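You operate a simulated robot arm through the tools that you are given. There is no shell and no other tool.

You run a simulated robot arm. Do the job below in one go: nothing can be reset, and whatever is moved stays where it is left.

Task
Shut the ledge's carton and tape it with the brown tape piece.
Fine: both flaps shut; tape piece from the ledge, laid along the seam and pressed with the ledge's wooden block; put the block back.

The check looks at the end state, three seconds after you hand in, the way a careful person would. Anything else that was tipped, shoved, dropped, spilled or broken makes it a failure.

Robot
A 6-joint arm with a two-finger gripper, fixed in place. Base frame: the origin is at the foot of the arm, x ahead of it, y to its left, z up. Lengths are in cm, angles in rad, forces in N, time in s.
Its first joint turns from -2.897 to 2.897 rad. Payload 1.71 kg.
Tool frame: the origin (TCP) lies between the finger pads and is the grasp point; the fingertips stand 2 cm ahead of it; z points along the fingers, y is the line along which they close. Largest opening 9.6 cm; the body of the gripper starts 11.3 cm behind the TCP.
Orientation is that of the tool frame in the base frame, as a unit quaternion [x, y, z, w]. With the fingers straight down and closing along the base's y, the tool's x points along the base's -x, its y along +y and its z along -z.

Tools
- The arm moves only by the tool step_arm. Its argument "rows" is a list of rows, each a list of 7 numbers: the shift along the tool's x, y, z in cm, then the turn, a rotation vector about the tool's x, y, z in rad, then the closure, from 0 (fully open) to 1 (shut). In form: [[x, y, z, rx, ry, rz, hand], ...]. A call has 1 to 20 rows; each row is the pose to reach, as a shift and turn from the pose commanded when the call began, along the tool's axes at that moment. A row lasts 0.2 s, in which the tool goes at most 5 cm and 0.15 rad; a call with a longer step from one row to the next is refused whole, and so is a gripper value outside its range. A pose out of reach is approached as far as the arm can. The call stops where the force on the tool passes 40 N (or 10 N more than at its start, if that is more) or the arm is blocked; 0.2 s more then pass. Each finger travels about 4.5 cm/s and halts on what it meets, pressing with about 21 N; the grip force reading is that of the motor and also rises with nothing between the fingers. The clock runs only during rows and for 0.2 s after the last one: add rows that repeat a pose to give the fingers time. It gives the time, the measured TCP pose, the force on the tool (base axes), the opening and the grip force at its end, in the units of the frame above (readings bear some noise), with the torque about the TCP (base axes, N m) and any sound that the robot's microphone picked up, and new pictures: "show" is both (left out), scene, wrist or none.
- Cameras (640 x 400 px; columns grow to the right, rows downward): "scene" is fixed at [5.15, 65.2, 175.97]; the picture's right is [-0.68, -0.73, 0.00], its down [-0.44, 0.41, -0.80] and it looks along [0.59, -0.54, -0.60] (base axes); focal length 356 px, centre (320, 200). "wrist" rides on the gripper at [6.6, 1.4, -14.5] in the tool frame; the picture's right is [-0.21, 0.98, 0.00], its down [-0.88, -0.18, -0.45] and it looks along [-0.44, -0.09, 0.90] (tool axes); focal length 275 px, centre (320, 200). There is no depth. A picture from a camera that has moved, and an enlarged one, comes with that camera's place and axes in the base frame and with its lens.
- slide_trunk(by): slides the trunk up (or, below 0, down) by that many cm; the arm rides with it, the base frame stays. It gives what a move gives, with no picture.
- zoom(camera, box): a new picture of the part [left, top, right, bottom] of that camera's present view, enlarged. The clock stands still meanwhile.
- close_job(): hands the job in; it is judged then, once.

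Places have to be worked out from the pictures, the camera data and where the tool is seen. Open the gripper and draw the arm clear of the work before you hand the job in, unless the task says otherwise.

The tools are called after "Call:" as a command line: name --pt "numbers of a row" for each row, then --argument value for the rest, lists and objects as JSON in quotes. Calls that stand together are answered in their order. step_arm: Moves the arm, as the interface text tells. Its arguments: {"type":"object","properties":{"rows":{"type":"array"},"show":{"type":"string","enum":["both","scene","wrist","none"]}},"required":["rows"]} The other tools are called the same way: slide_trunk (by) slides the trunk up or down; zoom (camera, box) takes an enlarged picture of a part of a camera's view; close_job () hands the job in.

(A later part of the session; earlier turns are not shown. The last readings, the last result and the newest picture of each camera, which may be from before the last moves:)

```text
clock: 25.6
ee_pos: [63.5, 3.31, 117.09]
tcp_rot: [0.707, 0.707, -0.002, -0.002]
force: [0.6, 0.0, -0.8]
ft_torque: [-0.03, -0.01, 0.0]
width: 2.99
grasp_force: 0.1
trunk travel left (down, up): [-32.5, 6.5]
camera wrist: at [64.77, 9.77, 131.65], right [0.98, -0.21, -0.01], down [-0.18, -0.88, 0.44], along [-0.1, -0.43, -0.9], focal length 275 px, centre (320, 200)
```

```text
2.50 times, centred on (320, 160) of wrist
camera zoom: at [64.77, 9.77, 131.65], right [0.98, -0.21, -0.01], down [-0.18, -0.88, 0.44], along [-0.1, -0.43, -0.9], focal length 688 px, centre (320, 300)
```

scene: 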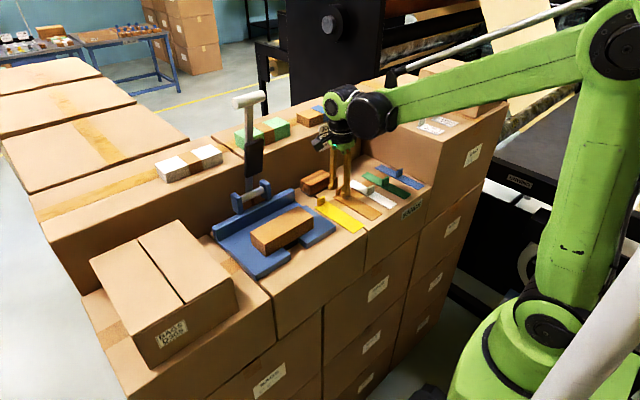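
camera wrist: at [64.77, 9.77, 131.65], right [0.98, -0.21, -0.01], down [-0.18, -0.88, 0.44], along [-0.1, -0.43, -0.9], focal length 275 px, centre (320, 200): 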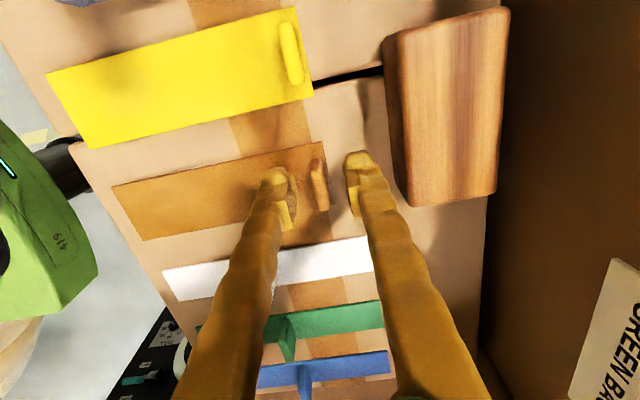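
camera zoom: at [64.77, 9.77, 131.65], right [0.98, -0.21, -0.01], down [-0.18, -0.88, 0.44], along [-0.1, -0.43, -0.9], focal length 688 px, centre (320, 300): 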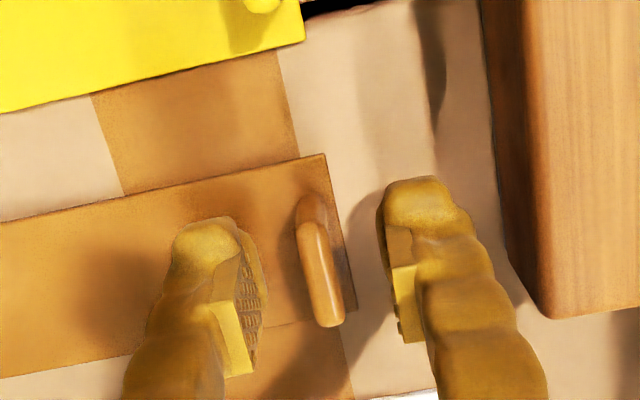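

The tab sits squarely between the pads and the tips are clear of the strip. I close the gripper on it.

Call:
step_arm --pt "0 0 0 0 0 0 0.85" --pt "0 0 0 0 0 0 0.95" --pt "0 0 0 0 0 0 1" --pt "0 0 0 0 0 0 1" --pt "0 0 0 0 0 0 1"

Call:
zoom --camera "scene" --box '[310, 160, 380, 220]'

```text
clock: 26.8
ee_pos: [63.34, 3.34, 117.06]
tcp_rot: [0.707, 0.707, -0.001, -0.003]
force: [0.0, 0.0, 0.1]
ft_torque: [0.0, -0.02, 0.0]
width: 0.6
grasp_force: 21.1
trunk travel left (down, up): [-32.5, 6.5]
camera wrist: at [64.76, 9.77, 131.66], right [0.98, -0.21, -0.01], down [-0.18, -0.88, 0.44], along [-0.1, -0.43, -0.9], focal length 275 px, centre (320, 200)
```

scene: 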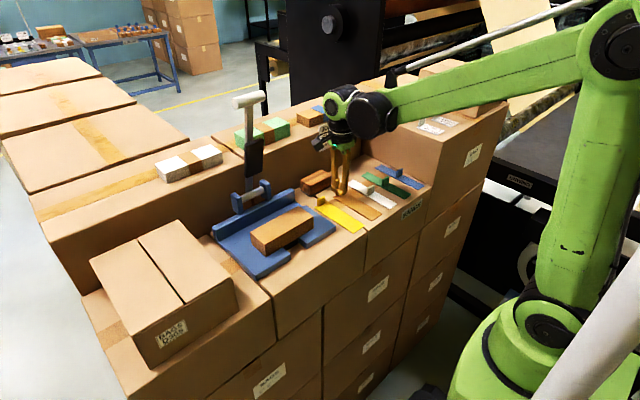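
wrist: 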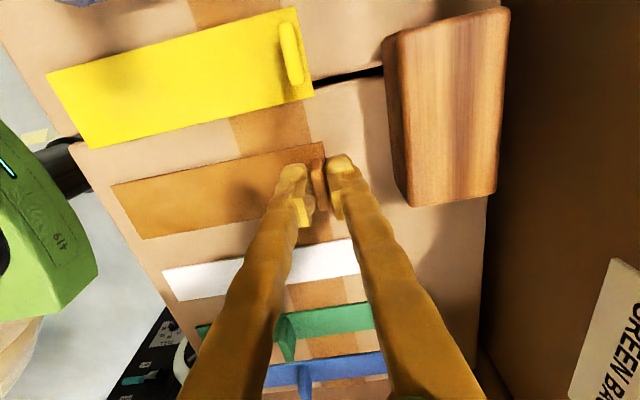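

```text
6.67 times, centred on (345, 190) of scene
camera zoom: at [5.15, 65.2, 175.97], right [-0.68, -0.73, 0.0], down [-0.44, 0.41, -0.8], along [0.59, -0.54, -0.6], focal length 2372 px, centre (153, 267)
```

zoom: 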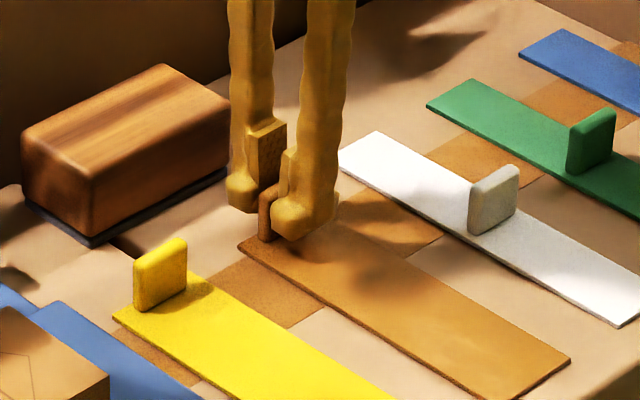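

Gripped at 0.6 cm width. I lift slowly a few centimetres and check that the strip comes along.

Call:
step_arm --pt "0 0 -0.4 0 0 0 1" --pt "0 0 -1 0 0 0 1" --pt "0 0 -2 0 0 0 1" --pt "0 0 -3.5 0 0 0 1" --pt "0 0 -5 0 0 0 1" --pt "0 0 -5 0 0 0 1"

Call:
zoom --camera "scene" --box '[290, 140, 400, 225]'

```text
clock: 28.2
ee_pos: [63.43, 3.18, 122.11]
tcp_rot: [0.707, 0.707, -0.001, -0.003]
force: [-0.3, -0.1, -0.8]
ft_torque: [-0.01, -0.04, 0.01]
width: 0.59
grasp_force: 20.9
trunk travel left (down, up): [-32.5, 6.5]
camera wrist: at [64.8, 9.77, 136.64], right [0.98, -0.21, -0.01], down [-0.18, -0.88, 0.44], along [-0.1, -0.43, -0.9], focal length 275 px, centre (320, 200)
```

scene: 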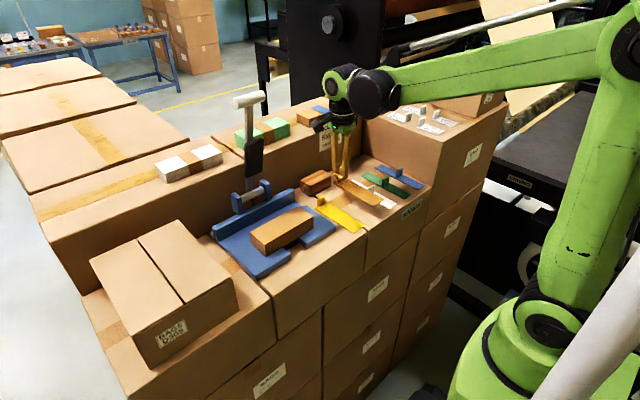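
wrist: 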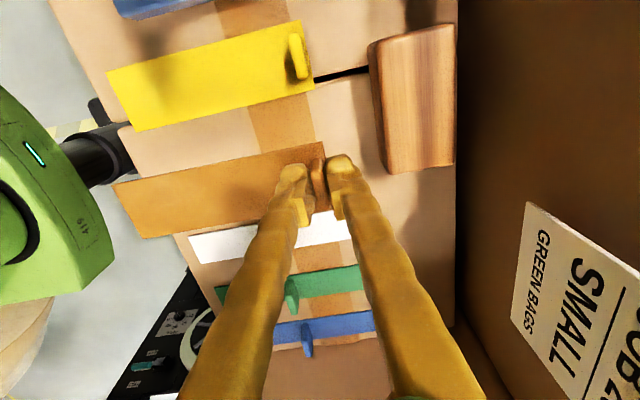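

```text
4.71 times, centred on (345, 182) of scene
camera zoom: at [5.15, 65.2, 175.97], right [-0.68, -0.73, 0.0], down [-0.44, 0.41, -0.8], along [0.59, -0.54, -0.6], focal length 1675 px, centre (202, 282)
```

zoom: 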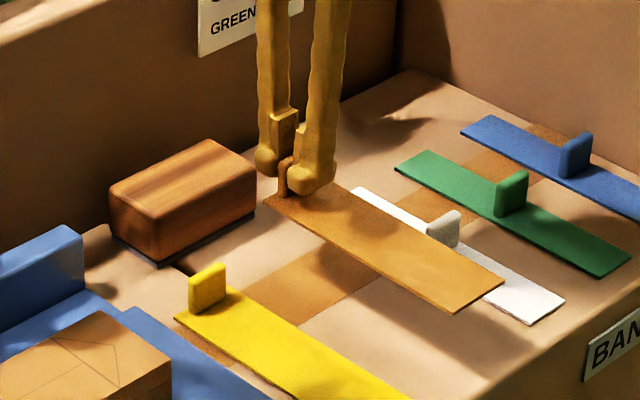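

The strip lifted cleanly and is horizontal. I carry it up to z≈148 and around in front of the tall T-handle (near x≈68, y≈28, z≈148), over to the carton side.

Call:
step_arm --pt "0 0 -3 0 0 0 1" --pt "0 0 -7 0 0 0 1" --pt "0 0 -11 0 0 0 1" --pt "0 0 -15 0 0 0 1" --pt "0 0 -19 0 0 0 1" --pt "0 0 -23 0 0 0 1" --pt "0 0 -26 0 0 0 1" --pt "2.5 -3 -26 0 0 0 1" --pt "5 -6 -26 0 0 0 1" --pt "8 -9 -26 0 0 0 1" --pt "12 -9.4 -26 0 0 0 1" --pt "16.5 -9.4 -26 0 0 0 1" --pt "21 -9.4 -26 0 0 0 1" --pt "25.5 -9.4 -26 0 0 0 1" --pt "30 -9.4 -26 0 0 0 1" --pt "34.5 -9.4 -26 0 0 0 1" --pt "39 -9.4 -26 0 0 0 1" --pt "42 -9.4 -26 0 0 0 1" --pt "42 -9.4 -26 0 0 0 1"

```text
clock: 32.2
ee_pos: [54.01, 45.23, 148.27]
tcp_rot: [0.707, 0.707, -0.001, -0.003]
force: [-0.1, 0.0, -0.2]
ft_torque: [0.03, -0.04, -0.02]
width: 0.61
grasp_force: 20.9
trunk travel left (down, up): [-32.5, 6.5]
camera wrist: at [55.43, 51.75, 162.77], right [0.98, -0.21, -0.01], down [-0.18, -0.88, 0.44], along [-0.1, -0.43, -0.9], focal length 275 px, centre (320, 200)
```

scene: 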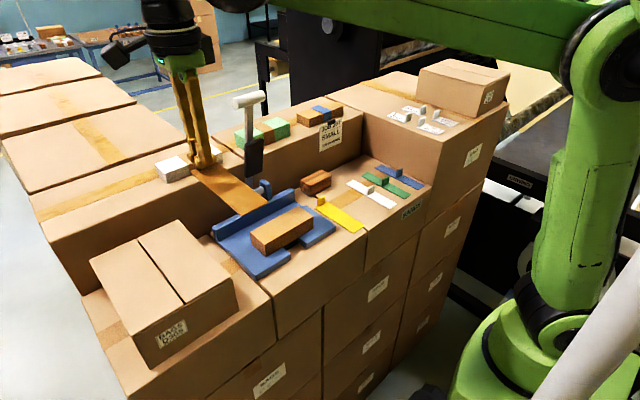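
wrist: 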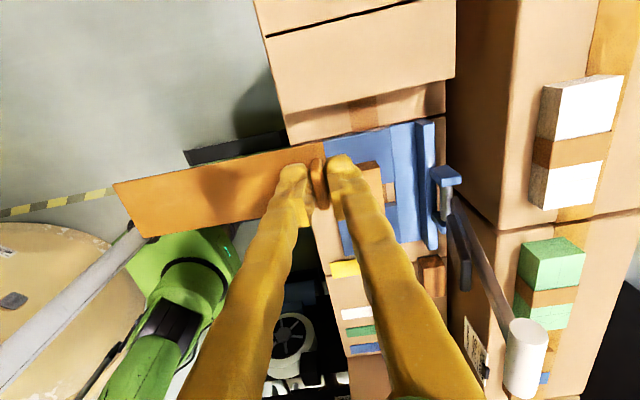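

Strip still held level and parallel to the seam. I move to above the seam, target TCP (67.2, 56.2), and come down to z≈134 for a check.

Call:
step_arm --pt "2.5 3 1 0 0 0 1" --pt "5 6 3 0 0 0 1" --pt "7.5 9 5 0 0 0 1" --pt "10 12 7 0 0 0 1" --pt "11 13.2 10 0 0 0 1" --pt "11 13.2 12.5 0 0 0 1" --pt "11 13.2 14.3 0 0 0 1" --pt "11 13.2 14.3 0 0 0 1"

Call:
zoom --camera "scene" --box '[60, 150, 280, 340]'

Call:
zoom --camera "wrist" --box '[60, 20, 380, 240]'

```text
clock: 34.0
ee_pos: [67.3, 56.3, 133.93]
tcp_rot: [0.707, 0.707, -0.001, -0.002]
force: [0.0, -0.4, -0.8]
ft_torque: [0.01, -0.01, -0.01]
width: 0.6
grasp_force: 21.2
trunk travel left (down, up): [-32.5, 6.5]
camera wrist: at [68.69, 62.78, 148.42], right [0.98, -0.21, -0.01], down [-0.18, -0.88, 0.44], along [-0.1, -0.43, -0.9], focal length 275 px, centre (320, 200)
```

scene: 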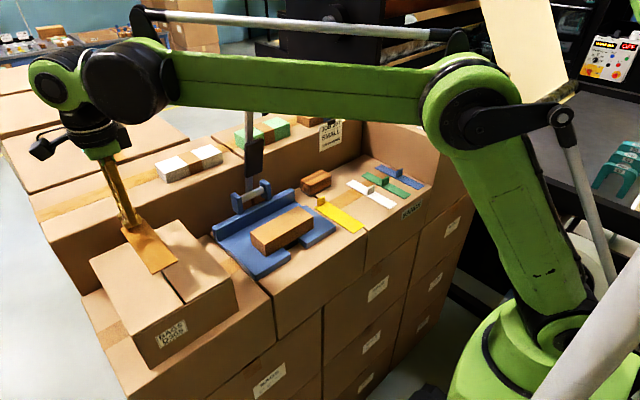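
wrist: 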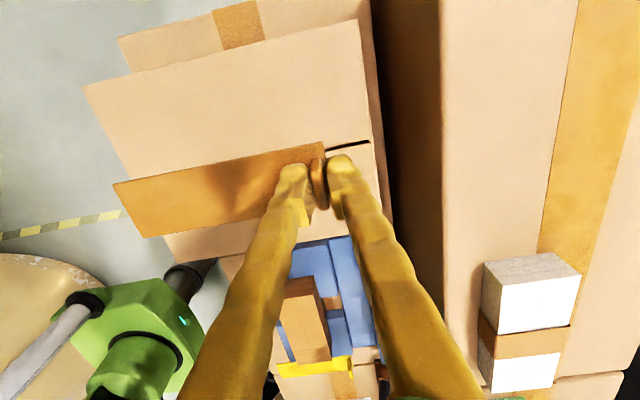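

```text
2.11 times, centred on (170, 245) of scene
camera zoom: at [5.15, 65.2, 175.97], right [-0.68, -0.73, 0.0], down [-0.44, 0.41, -0.8], along [0.59, -0.54, -0.6], focal length 749 px, centre (636, 105)
```

zoom: 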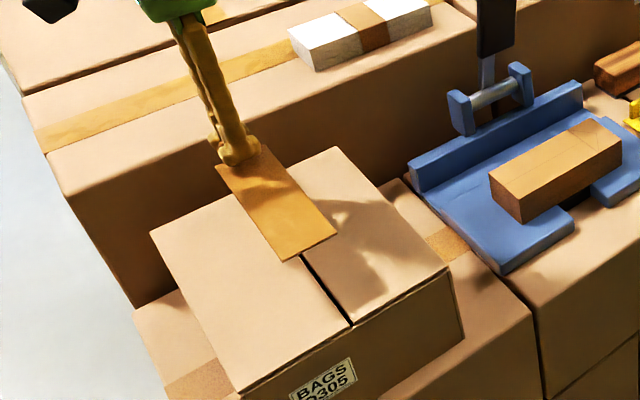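

```text
1.82 times, centred on (220, 130) of wrist
camera zoom: at [68.69, 62.78, 148.42], right [0.98, -0.21, -0.01], down [-0.18, -0.88, 0.44], along [-0.1, -0.43, -0.9], focal length 500 px, centre (502, 327)
```

zoom: 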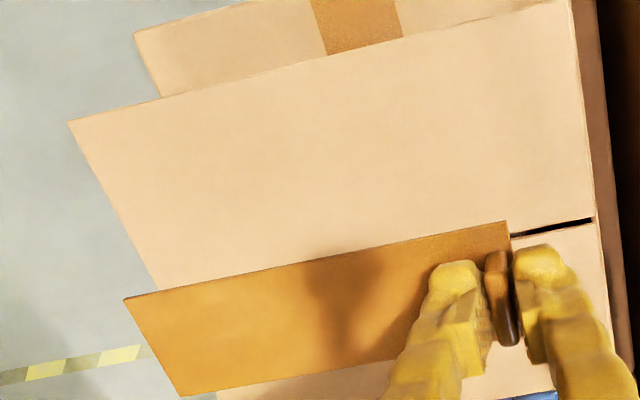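

In both cameras the strip's midline is about 0.2 cm to the +y side of the seam (seam y≈55.9), and it is centred lengthwise. I correct by -0.2 cm and descend to just above the flaps.

Call:
step_arm --pt "-0.2 0 2 0 0 0 1" --pt "-0.2 0 4 0 0 0 1" --pt "-0.2 0 5.2 0 0 0 1" --pt "-0.2 0 5.8 0 0 0 1" --pt "-0.2 0 6.1 0 0 0 1" --pt "-0.2 0 6.1 0 0 0 1"

Call:
zoom --camera "scene" --box '[80, 200, 220, 320]'

Call:
zoom --camera "wrist" --box '[60, 20, 380, 240]'

```text
clock: 35.4
ee_pos: [67.29, 56.06, 127.68]
tcp_rot: [0.707, 0.707, -0.001, -0.002]
force: [-0.1, 0.1, -0.3]
ft_torque: [-0.03, -0.02, -0.01]
width: 0.58
grasp_force: 21.1
trunk travel left (down, up): [-32.5, 6.5]
camera wrist: at [68.62, 62.59, 142.33], right [0.98, -0.21, -0.01], down [-0.18, -0.88, 0.44], along [-0.1, -0.43, -0.9], focal length 275 px, centre (320, 200)
```

scene: 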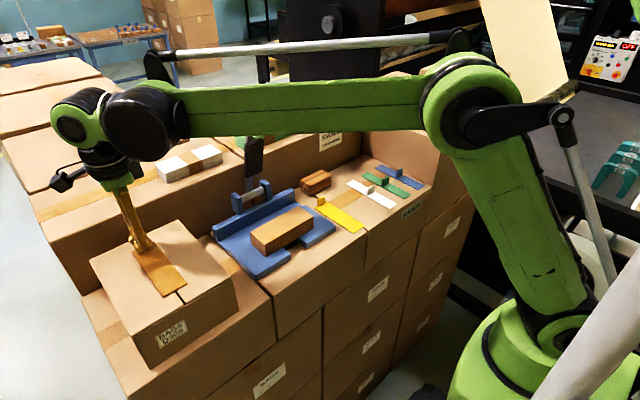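
wrist: 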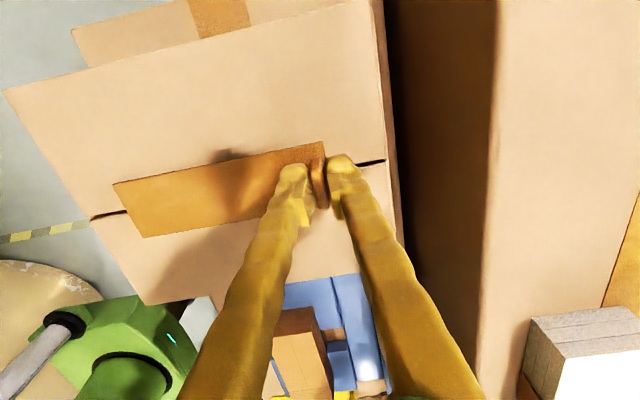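

```text
3.33 times, centred on (150, 260) of scene
camera zoom: at [5.15, 65.2, 175.97], right [-0.68, -0.73, 0.0], down [-0.44, 0.41, -0.8], along [0.59, -0.54, -0.6], focal length 1186 px, centre (887, 0)
```

zoom: 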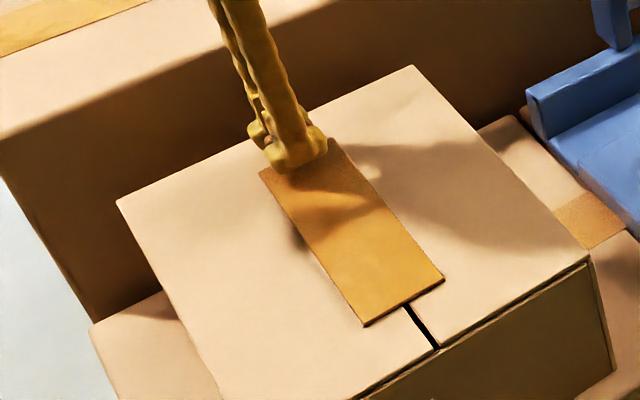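

```text
1.82 times, centred on (220, 130) of wrist
camera zoom: at [68.62, 62.59, 142.33], right [0.98, -0.21, -0.01], down [-0.18, -0.88, 0.44], along [-0.1, -0.43, -0.9], focal length 500 px, centre (502, 327)
```

zoom: 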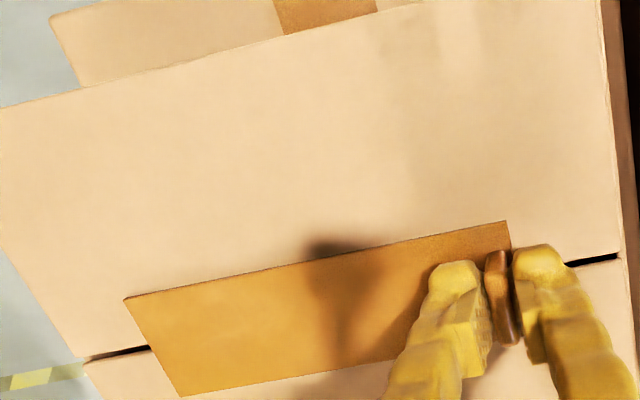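

Strip is well centred on the seam, hovering a few millimetres above. I lower in 1 mm steps watching the force.

Call:
step_arm --pt "0 0 0.1 0 0 0 1" --pt "0 0 0.2 0 0 0 1" --pt "0 0 0.25 0 0 0 1" --show "none"

Call:
zoom --camera "scene" --box '[110, 220, 210, 300]'

```text
clock: 36.2
ee_pos: [67.12, 56.18, 127.56]
tcp_rot: [0.708, 0.707, -0.001, -0.003]
force: [0.2, 1.3, 2.5]
ft_torque: [0.02, 0.01, 0.01]
width: 0.63
grasp_force: 21.1
trunk travel left (down, up): [-32.5, 6.5]
```

```text
5.00 times, centred on (160, 260) of scene
camera zoom: at [5.15, 65.2, 175.97], right [-0.68, -0.73, 0.0], down [-0.44, 0.41, -0.8], along [0.59, -0.54, -0.6], focal length 1779 px, centre (1120, -100)
```

zoom: 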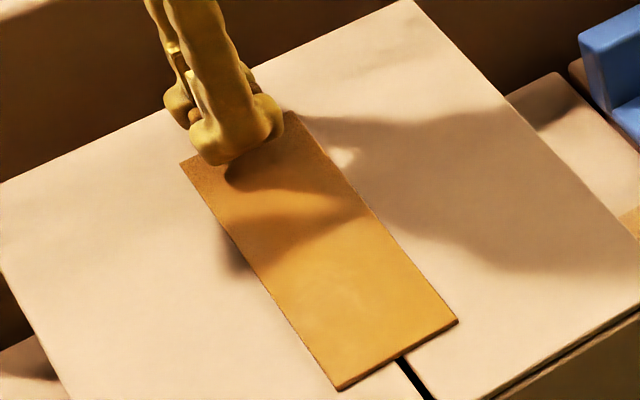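

Contact is felt (~2.5 N). I open the fingers to release the tab.

Call:
step_arm --pt "0 0 0 0 0 0 0.95" --pt "0 0 0 0 0 0 0.85" --pt "0 0 0 0 0 0 0.7" --pt "0 0 0 0 0 0 0.7" --show "wrist"

Call:
zoom --camera "scene" --box '[110, 220, 210, 300]'

```text
clock: 37.2
ee_pos: [67.22, 56.06, 127.5]
tcp_rot: [0.707, 0.707, -0.002, -0.003]
force: [-0.4, -0.6, 0.4]
ft_torque: [-0.01, 0.0, 0.01]
width: 2.88
grasp_force: 0.1
trunk travel left (down, up): [-32.5, 6.5]
camera wrist: at [68.59, 62.57, 142.07], right [0.98, -0.21, -0.01], down [-0.18, -0.88, 0.44], along [-0.1, -0.43, -0.9], focal length 275 px, centre (320, 200)
```

wrist: 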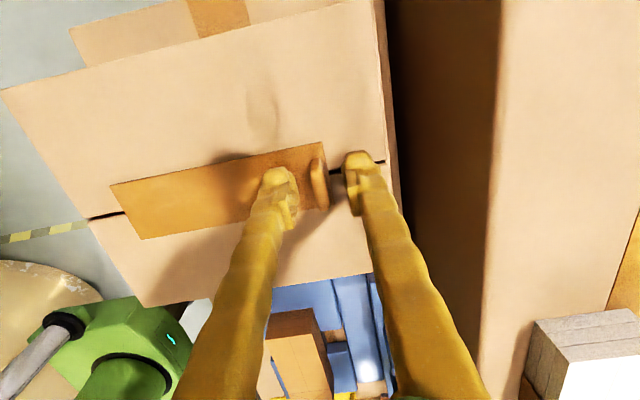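

```text
5.00 times, centred on (160, 260) of scene
camera zoom: at [5.15, 65.2, 175.97], right [-0.68, -0.73, 0.0], down [-0.44, 0.41, -0.8], along [0.59, -0.54, -0.6], focal length 1779 px, centre (1120, -100)
```

zoom: 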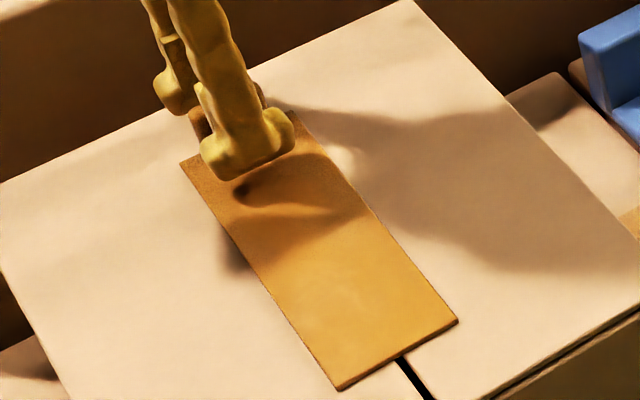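

Released. I lift straight up and travel back in front of the T-handle towards the block.

Call:
step_arm --pt "0 0 -1 0 0 0 0.7" --pt "0 0 -3 0 0 0 0.7" --pt "0 0 -7 0 0 0 0.7" --pt "0 0 -11 0 0 0 0.7" --pt "0 -2 -15 0 0 0 0.7" --pt "-1 -5 -18 0 0 0 0.7" --pt "-2.5 -9 -20 0 0 0 0.7" --pt "-4.5 -13 -20.5 0 0 0 0.7" --pt "-9 -13.2 -20.5 0 0 0 0.7" --pt "-13.5 -13.2 -20.5 0 0 0 0.7" --pt "-18 -13.2 -20.5 0 0 0 0.7" --pt "-22.5 -13.2 -20.5 0 0 0 0.7" --pt "-27 -13.2 -20.5 0 0 0 0.7" --pt "-31.5 -13.2 -20.5 0 0 0 0.7" --pt "-36 -13.2 -20.5 0 0 0 0.7" --pt "-40.5 -13.2 -20.5 0 0 0 0.7" --pt "-45 -13.2 -20.5 0 0 0 0.7" --pt "-49 -13.2 -20.5 0 0 0 0.7" --pt "-49 -13.2 -20.5 0 0 0 0.7" --show "scene"

Call:
zoom --camera "scene" --box '[70, 210, 250, 340]'

```text
clock: 41.2
ee_pos: [54.04, 7.06, 148.08]
tcp_rot: [0.707, 0.707, -0.001, -0.002]
force: [-0.2, -0.2, 1.0]
ft_torque: [0.03, 0.0, -0.02]
width: 2.88
grasp_force: 0.1
trunk travel left (down, up): [-32.5, 6.5]
```

scene: 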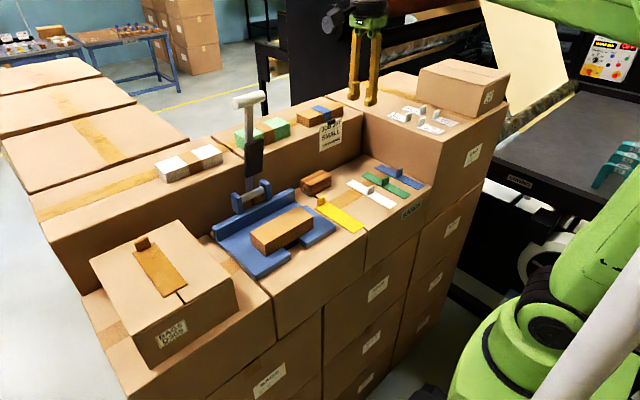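

```text
3.08 times, centred on (160, 275) of scene
camera zoom: at [5.15, 65.2, 175.97], right [-0.68, -0.73, 0.0], down [-0.44, 0.41, -0.8], along [0.59, -0.54, -0.6], focal length 1095 px, centre (812, -31)
```

zoom: 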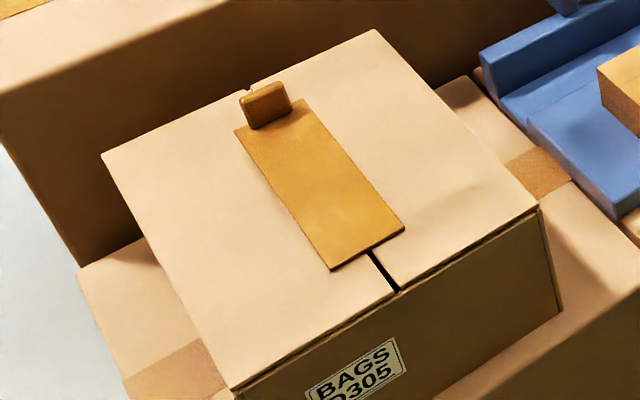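

The tape lies nicely on the seam. I turn the hand back (fingers closing along y), open fully, and go above the block at about (70.4, 5.9).

Call:
step_arm --pt "0 0 0 0 0 -0.1428 0.5" --pt "0 1 0 0 0 -0.2856 0.3" --pt "0 2 0 0 0 -0.4284 0" --pt "-0.2 4 0 0 0 -0.5712 0" --pt "-0.4 6 0 0 0 -0.714 0" --pt "-0.6 8 0 0 0 -0.8568 0" --pt "-0.8 10 0 0 0 -0.9996 0" --pt "-1 12 1 0 0 -1.1424 0" --pt "-1.1 14 3 0 0 -1.2852 0" --pt "-1.15 15 6 0 0 -1.428 0" --pt "-1.15 16.4 9 0 0 -1.5708 0" --pt "-1.15 16.4 10 0 0 -1.5708 0" --pt "-1.15 16.4 10 0 0 -1.5708 0"

Call:
zoom --camera "wrist" --box '[200, 60, 440, 260]'

Call:
zoom --camera "scene" --box '[260, 100, 400, 220]'

```text
clock: 44.0
ee_pos: [70.59, 5.77, 137.82]
tcp_rot: [0.001, 1.0, 0.0, -0.002]
force: [-0.3, 0.2, -0.5]
ft_torque: [0.0, -0.01, -0.02]
width: 9.59
grasp_force: 0.1
trunk travel left (down, up): [-32.5, 6.5]
camera wrist: at [63.96, 7.15, 152.44], right [0.21, 0.98, 0.0], down [0.88, -0.18, 0.44], along [0.43, -0.09, -0.9], focal length 275 px, centre (320, 200)
```

scene: 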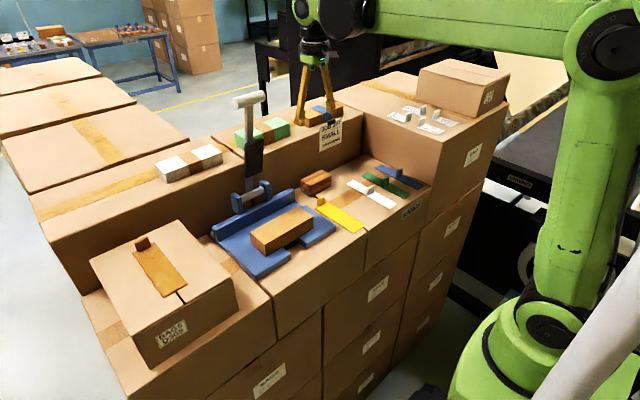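
wrist: 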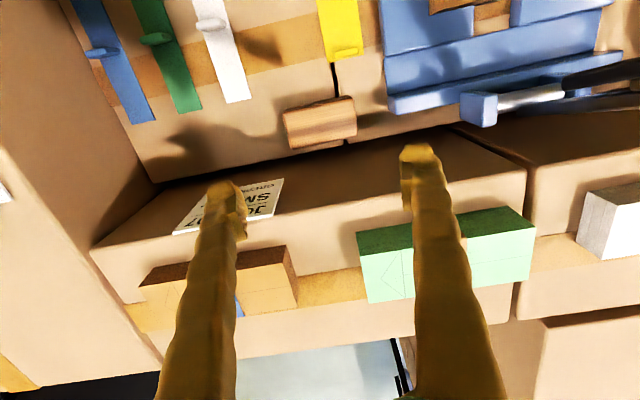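

```text
2.00 times, centred on (320, 160) of wrist
camera zoom: at [63.96, 7.15, 152.44], right [0.21, 0.98, 0.0], down [0.88, -0.18, 0.44], along [0.43, -0.09, -0.9], focal length 551 px, centre (320, 280)
```

zoom: 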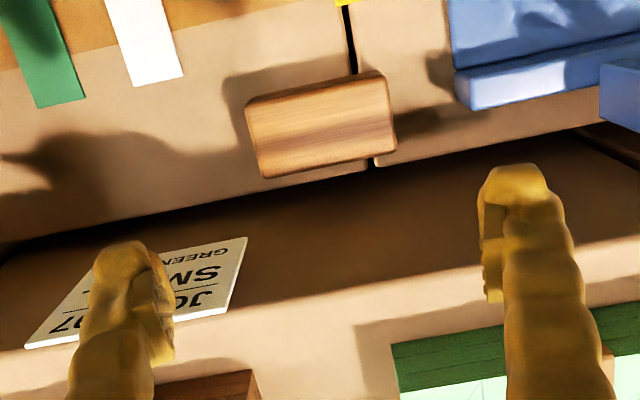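

```text
3.33 times, centred on (330, 160) of scene
camera zoom: at [5.15, 65.2, 175.97], right [-0.68, -0.73, 0.0], down [-0.44, 0.41, -0.8], along [0.59, -0.54, -0.6], focal length 1186 px, centre (287, 333)
```

zoom: 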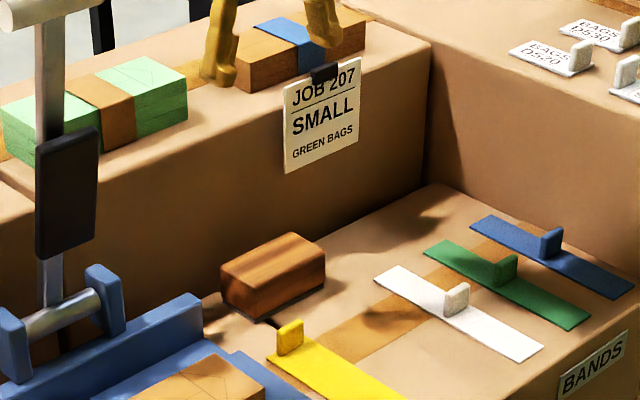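

The block's top measures about x 68.3–72.8, y 1.7–10.1 (centre 70.5, 5.95), top z≈118.5. The rear wall at x≈75 leaves room. I descend to just above the block and check straddling.

Call:
step_arm --pt "0 0.1 3 0 0 0 0" --pt "0.05 0.15 6 0 0 0 0" --pt "0.05 0.15 9 0 0 0 0" --pt "0.05 0.15 12 0 0 0 0" --pt "0.05 0.15 14 0 0 0 0" --pt "0.05 0.15 15.2 0 0 0 0" --pt "0.05 0.15 15.2 0 0 0 0"

Call:
zoom --camera "wrist" --box '[180, 60, 460, 260]'

Call:
zoom --camera "scene" --box '[270, 130, 370, 215]'

```text
clock: 45.6
ee_pos: [70.42, 6.03, 122.63]
tcp_rot: [0.0, 1.0, 0.0, -0.002]
force: [0.4, 0.2, 0.0]
ft_torque: [0.0, -0.01, 0.0]
width: 9.58
grasp_force: 0.1
trunk travel left (down, up): [-32.5, 6.5]
camera wrist: at [63.77, 7.36, 137.25], right [0.21, 0.98, 0.0], down [0.88, -0.19, 0.44], along [0.43, -0.09, -0.9], focal length 275 px, centre (320, 200)
```

scene: 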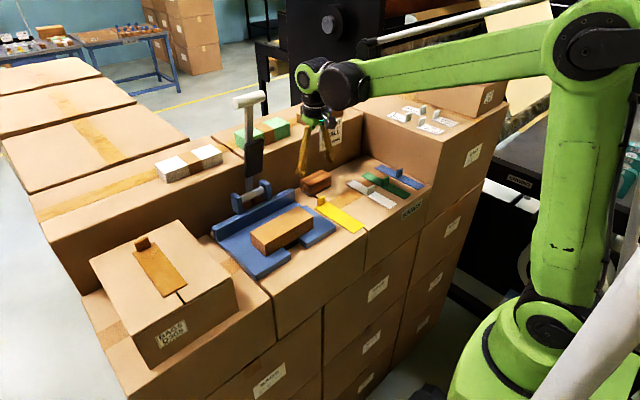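
wrist: 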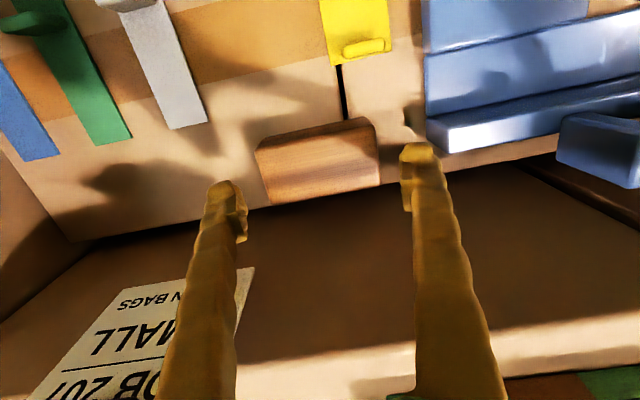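

```text
2.00 times, centred on (320, 160) of wrist
camera zoom: at [63.77, 7.36, 137.25], right [0.21, 0.98, 0.0], down [0.88, -0.19, 0.44], along [0.43, -0.09, -0.9], focal length 551 px, centre (320, 280)
```

zoom: 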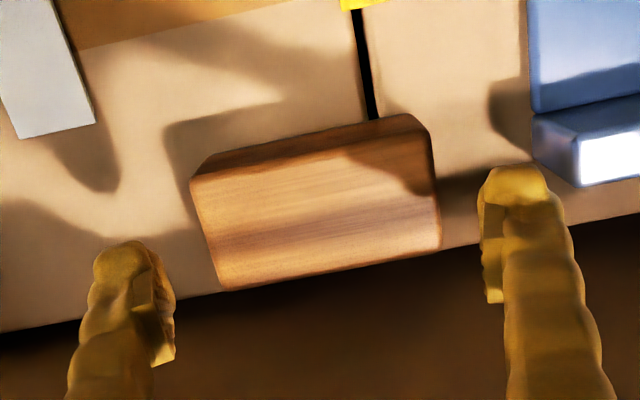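

```text
4.71 times, centred on (320, 172) of scene
camera zoom: at [5.15, 65.2, 175.97], right [-0.68, -0.73, 0.0], down [-0.44, 0.41, -0.8], along [0.59, -0.54, -0.6], focal length 1675 px, centre (320, 329)
```

zoom: 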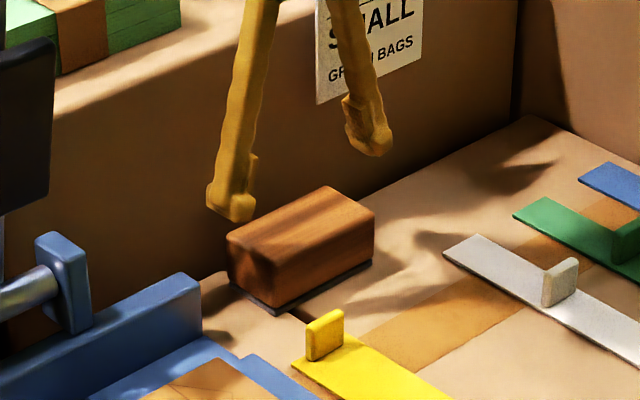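

Alignment: block centre y≈5.9, fingers symmetric around y≈6.0. I shift -0.1 cm and lower to TCP z≈117.8.

Call:
step_arm --pt "0 -0.1 1 0 0 0 0" --pt "0 -0.1 2 0 0 0 0" --pt "0 -0.1 2.8 0 0 0 0" --pt "0 -0.1 3.6 0 0 0 0" --pt "0 -0.1 4.3 0 0 0 0" --pt "0 -0.1 4.8 0 0 0 0" --pt "0 -0.1 4.8 0 0 0 0"

Call:
zoom --camera "wrist" --box '[180, 60, 460, 260]'

Call:
zoom --camera "scene" --box '[270, 130, 370, 215]'

```text
clock: 47.2
ee_pos: [70.31, 6.04, 117.99]
tcp_rot: [0.001, 1.0, 0.001, -0.003]
force: [0.0, 0.0, 0.3]
ft_torque: [0.01, 0.0, 0.0]
width: 9.62
grasp_force: 0.1
trunk travel left (down, up): [-32.5, 6.5]
camera wrist: at [63.78, 7.31, 132.5], right [0.21, 0.98, 0.0], down [0.88, -0.19, 0.44], along [0.43, -0.09, -0.9], focal length 275 px, centre (320, 200)
```

scene: 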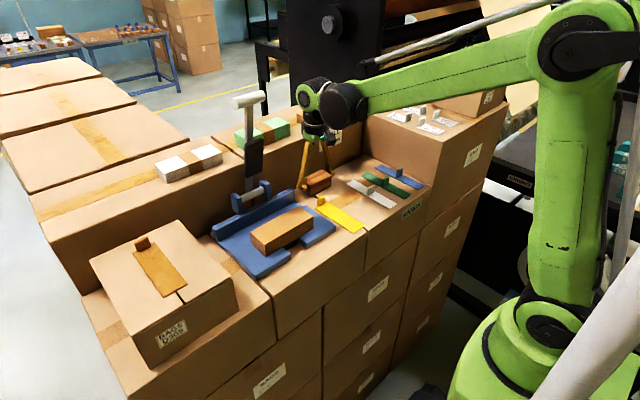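
wrist: 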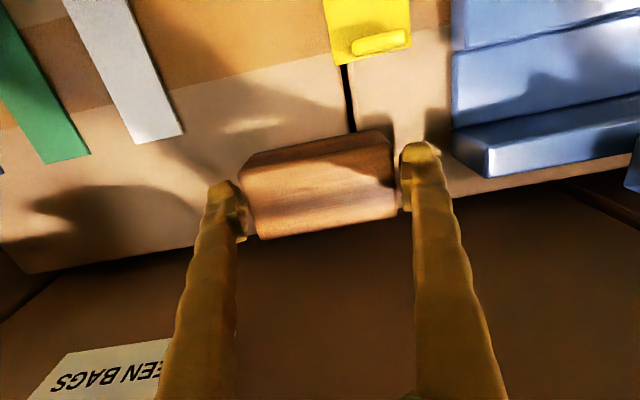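

```text
2.00 times, centred on (320, 160) of wrist
camera zoom: at [63.78, 7.31, 132.5], right [0.21, 0.98, 0.0], down [0.88, -0.19, 0.44], along [0.43, -0.09, -0.9], focal length 551 px, centre (320, 280)
```

zoom: 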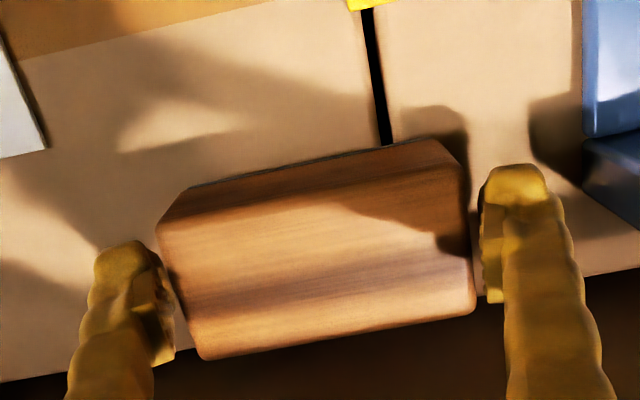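

```text
4.71 times, centred on (320, 172) of scene
camera zoom: at [5.15, 65.2, 175.97], right [-0.68, -0.73, 0.0], down [-0.44, 0.41, -0.8], along [0.59, -0.54, -0.6], focal length 1675 px, centre (320, 329)
```

zoom: 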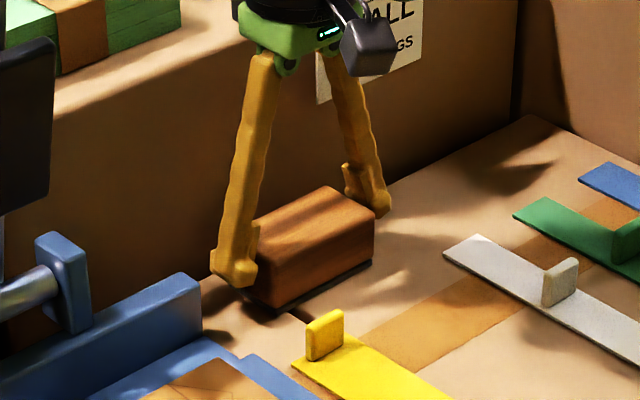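

The fingers straddle the block with clearance both sides. I close on it.

Call:
step_arm --pt "0 0 0 0 0 0 0.08" --pt "0 0 0 0 0 0 0.15" --pt "0 0 0 0 0 0 0.3" --pt "0 0 0 0 0 0 0.6" --pt "0 0 0 0 0 0 1" --pt "0 0 0 0 0 0 1"

```text
clock: 48.6
ee_pos: [70.32, 6.02, 117.98]
tcp_rot: [0.0, 1.0, 0.001, -0.003]
force: [1.5, 0.4, 2.3]
ft_torque: [0.0, 0.0, 0.01]
width: 8.97
grasp_force: 21.3
trunk travel left (down, up): [-32.5, 6.5]
camera wrist: at [63.76, 7.31, 132.51], right [0.21, 0.98, 0.0], down [0.88, -0.19, 0.44], along [0.43, -0.09, -0.9], focal length 275 px, centre (320, 200)
```

scene: 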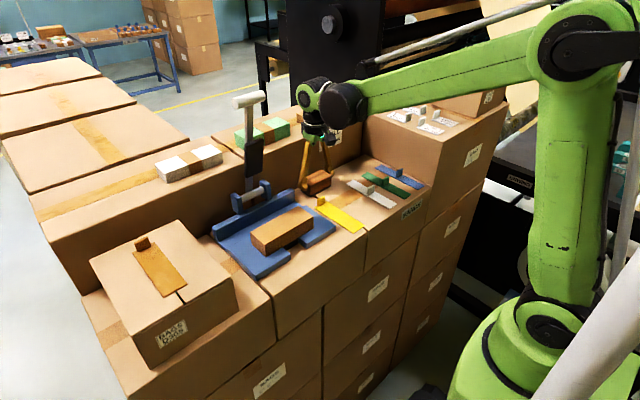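
wrist: 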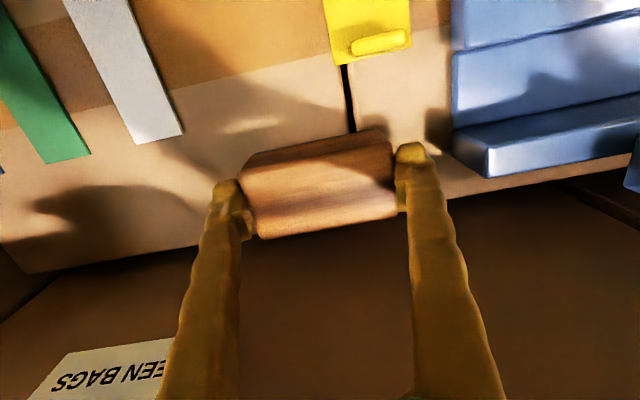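

Gripped at 8.97 cm. I lift slowly and check the block comes with it level.

Call:
step_arm --pt "0 0 -0.5 0 0 0 1" --pt "0 0 -1.5 0 0 0 1" --pt "0 0 -3 0 0 0 1" --pt "0 0 -5 0 0 0 1" --pt "0 0 -7 0 0 0 1" --pt "0 0 -7 0 0 0 1" --show "wrist"

Call:
zoom --camera "scene" --box '[270, 110, 370, 215]'

```text
clock: 50.0
ee_pos: [70.39, 6.1, 124.96]
tcp_rot: [0.0, 1.0, 0.001, -0.003]
force: [-0.2, 0.0, -0.9]
ft_torque: [0.01, 0.03, 0.0]
width: 8.99
grasp_force: 21.3
trunk travel left (down, up): [-32.5, 6.5]
camera wrist: at [63.78, 7.33, 139.48], right [0.21, 0.98, 0.0], down [0.88, -0.19, 0.44], along [0.43, -0.09, -0.9], focal length 275 px, centre (320, 200)
```

wrist: 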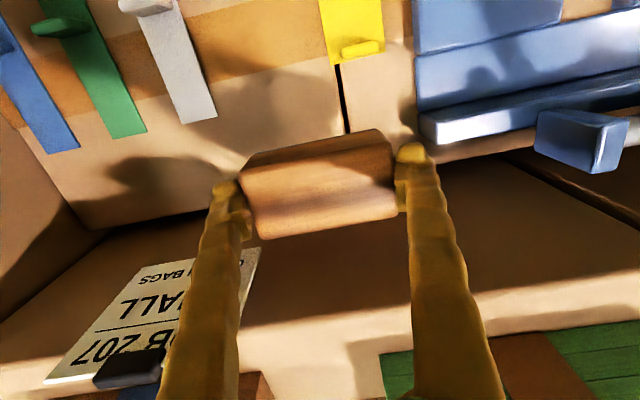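

```text
3.81 times, centred on (320, 162) of scene
camera zoom: at [5.15, 65.2, 175.97], right [-0.68, -0.73, 0.0], down [-0.44, 0.41, -0.8], along [0.59, -0.54, -0.6], focal length 1356 px, centre (320, 343)
```

zoom: 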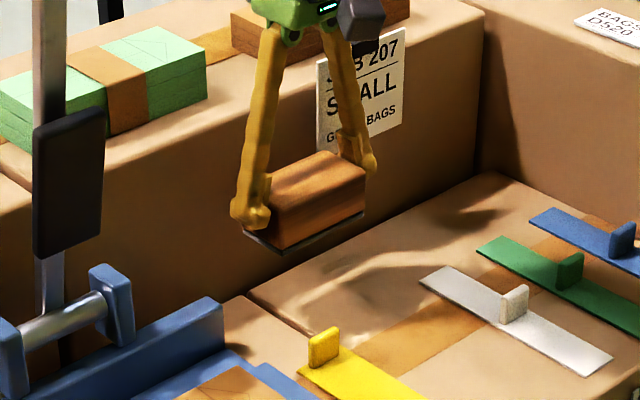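

The block is held level. I carry it up and around in front of the T-handle towards the carton.

Call:
step_arm --pt "0 0 -3 0 0 0 1" --pt "1 0 -7 0 0 0 1" --pt "2 0 -11 0 0 0 1" --pt "4 0 -14.5 0 0 0 1" --pt "6 0 -18 0 0 0 1" --pt "9 0 -21 0 0 0 1" --pt "12 0.5 -23 0 0 0 1" --pt "15 2.5 -23 0 0 0 1" --pt "16.4 6 -23 0 0 0 1" --pt "16.4 10.2 -23 0 0 0 1" --pt "16.4 14.5 -23 0 0 0 1" --pt "16.4 19 -23 0 0 0 1" --pt "16.4 23.5 -23 0 0 0 1" --pt "16.4 28 -23 0 0 0 1" --pt "16.4 32.5 -23 0 0 0 1" --pt "16.4 37 -23 0 0 0 1" --pt "16.4 41.5 -23 0 0 0 1" --pt "15.5 46 -23 0 0 0 1" --pt "13.5 50 -23 0 0 0 1" --pt "13.5 50 -23 0 0 0 1"

```text
clock: 54.2
ee_pos: [57.08, 55.99, 147.97]
tcp_rot: [0.0, 1.0, 0.0, -0.003]
force: [0.5, 1.4, -1.5]
ft_torque: [-0.08, 0.03, 0.03]
width: 8.94
grasp_force: 21.2
trunk travel left (down, up): [-32.5, 6.5]
camera wrist: at [50.48, 57.37, 162.53], right [0.21, 0.98, 0.0], down [0.88, -0.19, 0.44], along [0.43, -0.09, -0.9], focal length 275 px, centre (320, 200)
```

scene: 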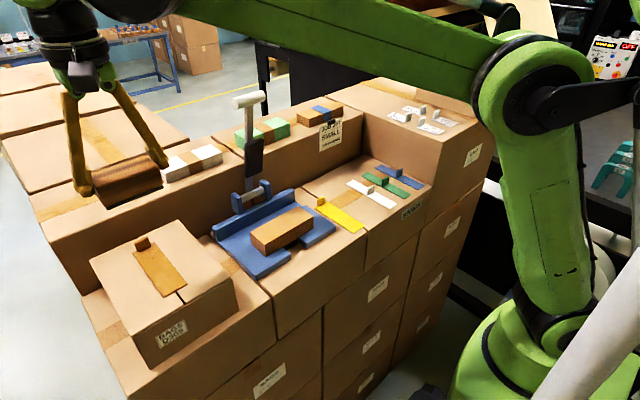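
wrist: 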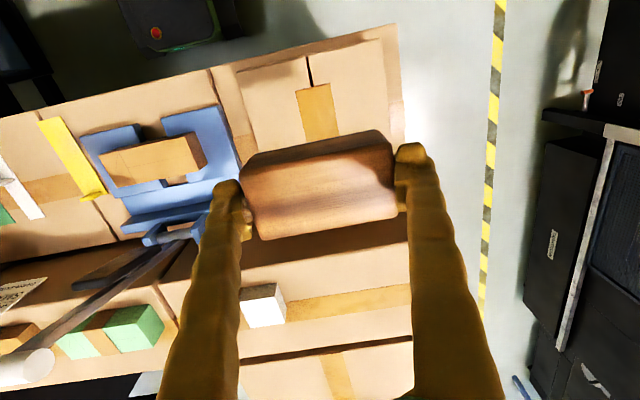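

Block is over the carton. I position over the middle of the strip (x≈60, y≈56) and go down to a little above the tape.

Call:
step_arm --pt "-1.5 0 3 0 0 0 1" --pt "-2.9 0 6.5 0 0 0 1" --pt "-2.9 0 10.5 0 0 0 1" --pt "-2.9 0 14 0 0 0 1" --pt "-2.9 0 16.5 0 0 0 1" --pt "-2.9 0 18.2 0 0 0 1" --pt "-2.9 0 18.2 0 0 0 1"

Call:
zoom --camera "scene" --box '[70, 200, 250, 330]'

```text
clock: 55.8
ee_pos: [59.84, 55.95, 129.76]
tcp_rot: [0.0, 1.0, 0.001, -0.002]
force: [-0.9, 0.4, -1.9]
ft_torque: [0.0, 0.04, -0.01]
width: 8.91
grasp_force: 20.9
trunk travel left (down, up): [-32.5, 6.5]
camera wrist: at [53.33, 57.26, 144.4], right [0.21, 0.98, 0.0], down [0.88, -0.19, 0.44], along [0.43, -0.09, -0.9], focal length 275 px, centre (320, 200)
```

scene: 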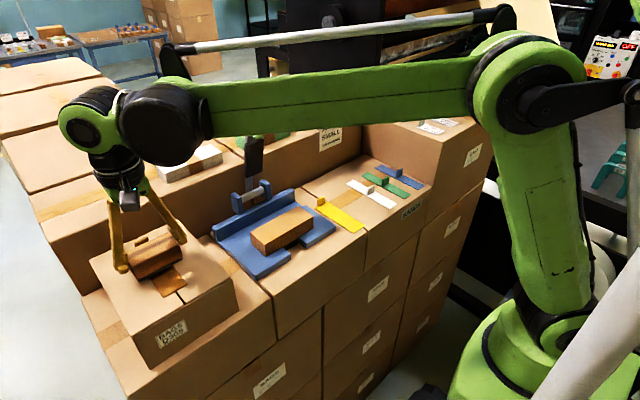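
wrist: 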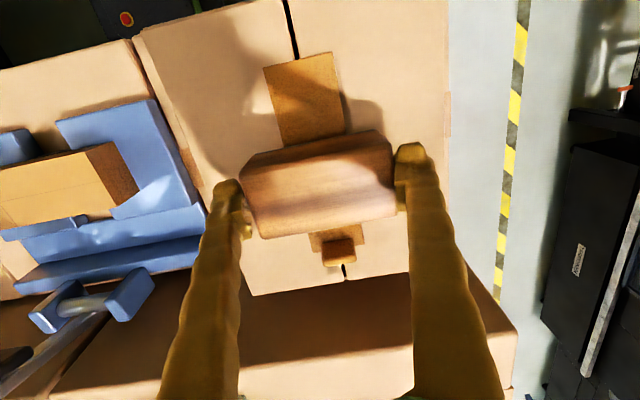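

```text
3.08 times, centred on (160, 265) of scene
camera zoom: at [5.15, 65.2, 175.97], right [-0.68, -0.73, 0.0], down [-0.44, 0.41, -0.8], along [0.59, -0.54, -0.6], focal length 1095 px, centre (812, 0)
```

zoom: 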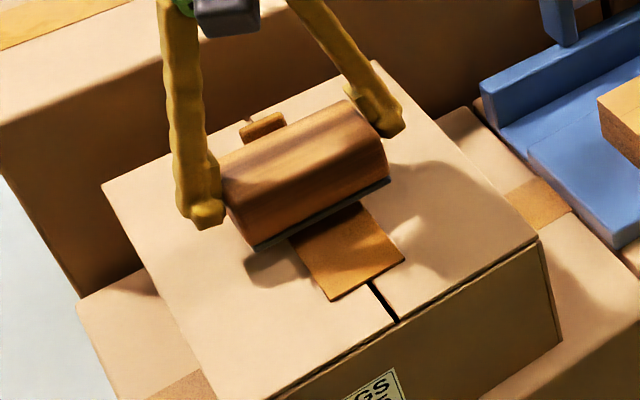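

Block hovers about 1 cm over the strip's middle. I lower in small steps looking for contact.

Call:
step_arm --pt "0 0 0.4 0 0 0 1" --pt "0 0 0.7 0 0 0 1" --pt "0 0 0.9 0 0 0 1" --pt "0 0 1.0 0 0 0 1" --pt "0 0 1.05 0 0 0 1" --pt "0 0 1.1 0 0 0 1" --show "none"

```text
clock: 57.2
ee_pos: [59.7, 56.06, 128.88]
tcp_rot: [0.0, 1.0, 0.001, -0.003]
force: [-0.5, -0.7, 0.5]
ft_torque: [0.05, 0.01, 0.02]
width: 8.91
grasp_force: 20.8
trunk travel left (down, up): [-32.5, 6.5]
```

Light contact is beginning: the reading went from -1.9 to +0.5 N. I press in half-millimetre steps.

Call:
step_arm --pt "0 0 0.05 0 0 0 1" --pt "0 0 0.1 0 0 0 1" --pt "0 0 0.15 0 0 0 1" --show "none"

```text
clock: 58.0
ee_pos: [59.8, 55.86, 128.86]
tcp_rot: [0.0, 1.0, 0.0, -0.003]
force: [1.7, 1.8, 12.9]
ft_torque: [0.11, -0.06, -0.05]
width: 8.91
grasp_force: 20.6
trunk travel left (down, up): [-32.5, 6.5]
```

About 13 N now; I press slightly more and hold for around a second.

Call:
step_arm --pt "0 0 0.04 0 0 0 1" --pt "0 0 0.07 0 0 0 1" --pt "0 0 0.07 0 0 0 1" --pt "0 0 0.07 0 0 0 1" --pt "0 0 0.07 0 0 0 1" --show "wrist"

Call:
zoom --camera "scene" --box '[70, 200, 250, 330]'

```text
clock: 59.2
ee_pos: [59.59, 55.89, 128.69]
tcp_rot: [0.0, 1.0, 0.001, -0.001]
force: [1.6, 1.3, 26.5]
ft_torque: [0.11, -0.11, 0.0]
width: 8.96
grasp_force: 20.8
trunk travel left (down, up): [-32.5, 6.5]
camera wrist: at [53.13, 57.18, 143.28], right [0.21, 0.98, 0.0], down [0.88, -0.19, 0.44], along [0.43, -0.09, -0.9], focal length 275 px, centre (320, 200)
```

wrist: 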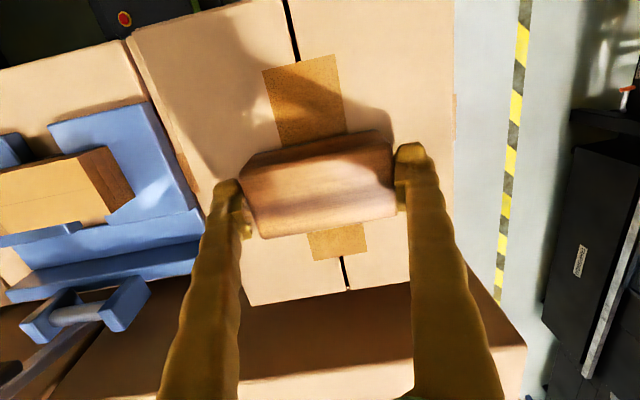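

```text
3.08 times, centred on (160, 265) of scene
camera zoom: at [5.15, 65.2, 175.97], right [-0.68, -0.73, 0.0], down [-0.44, 0.41, -0.8], along [0.59, -0.54, -0.6], focal length 1095 px, centre (812, 0)
```

zoom: 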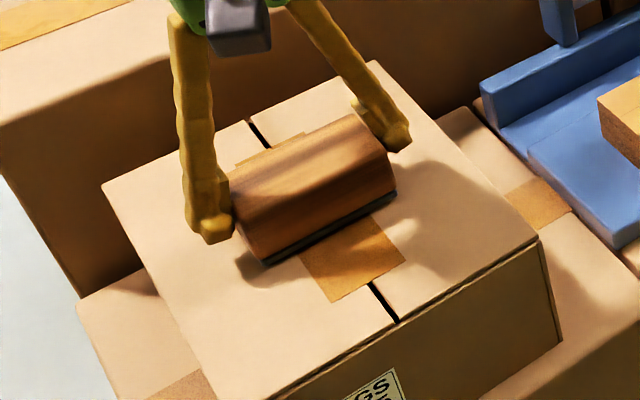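

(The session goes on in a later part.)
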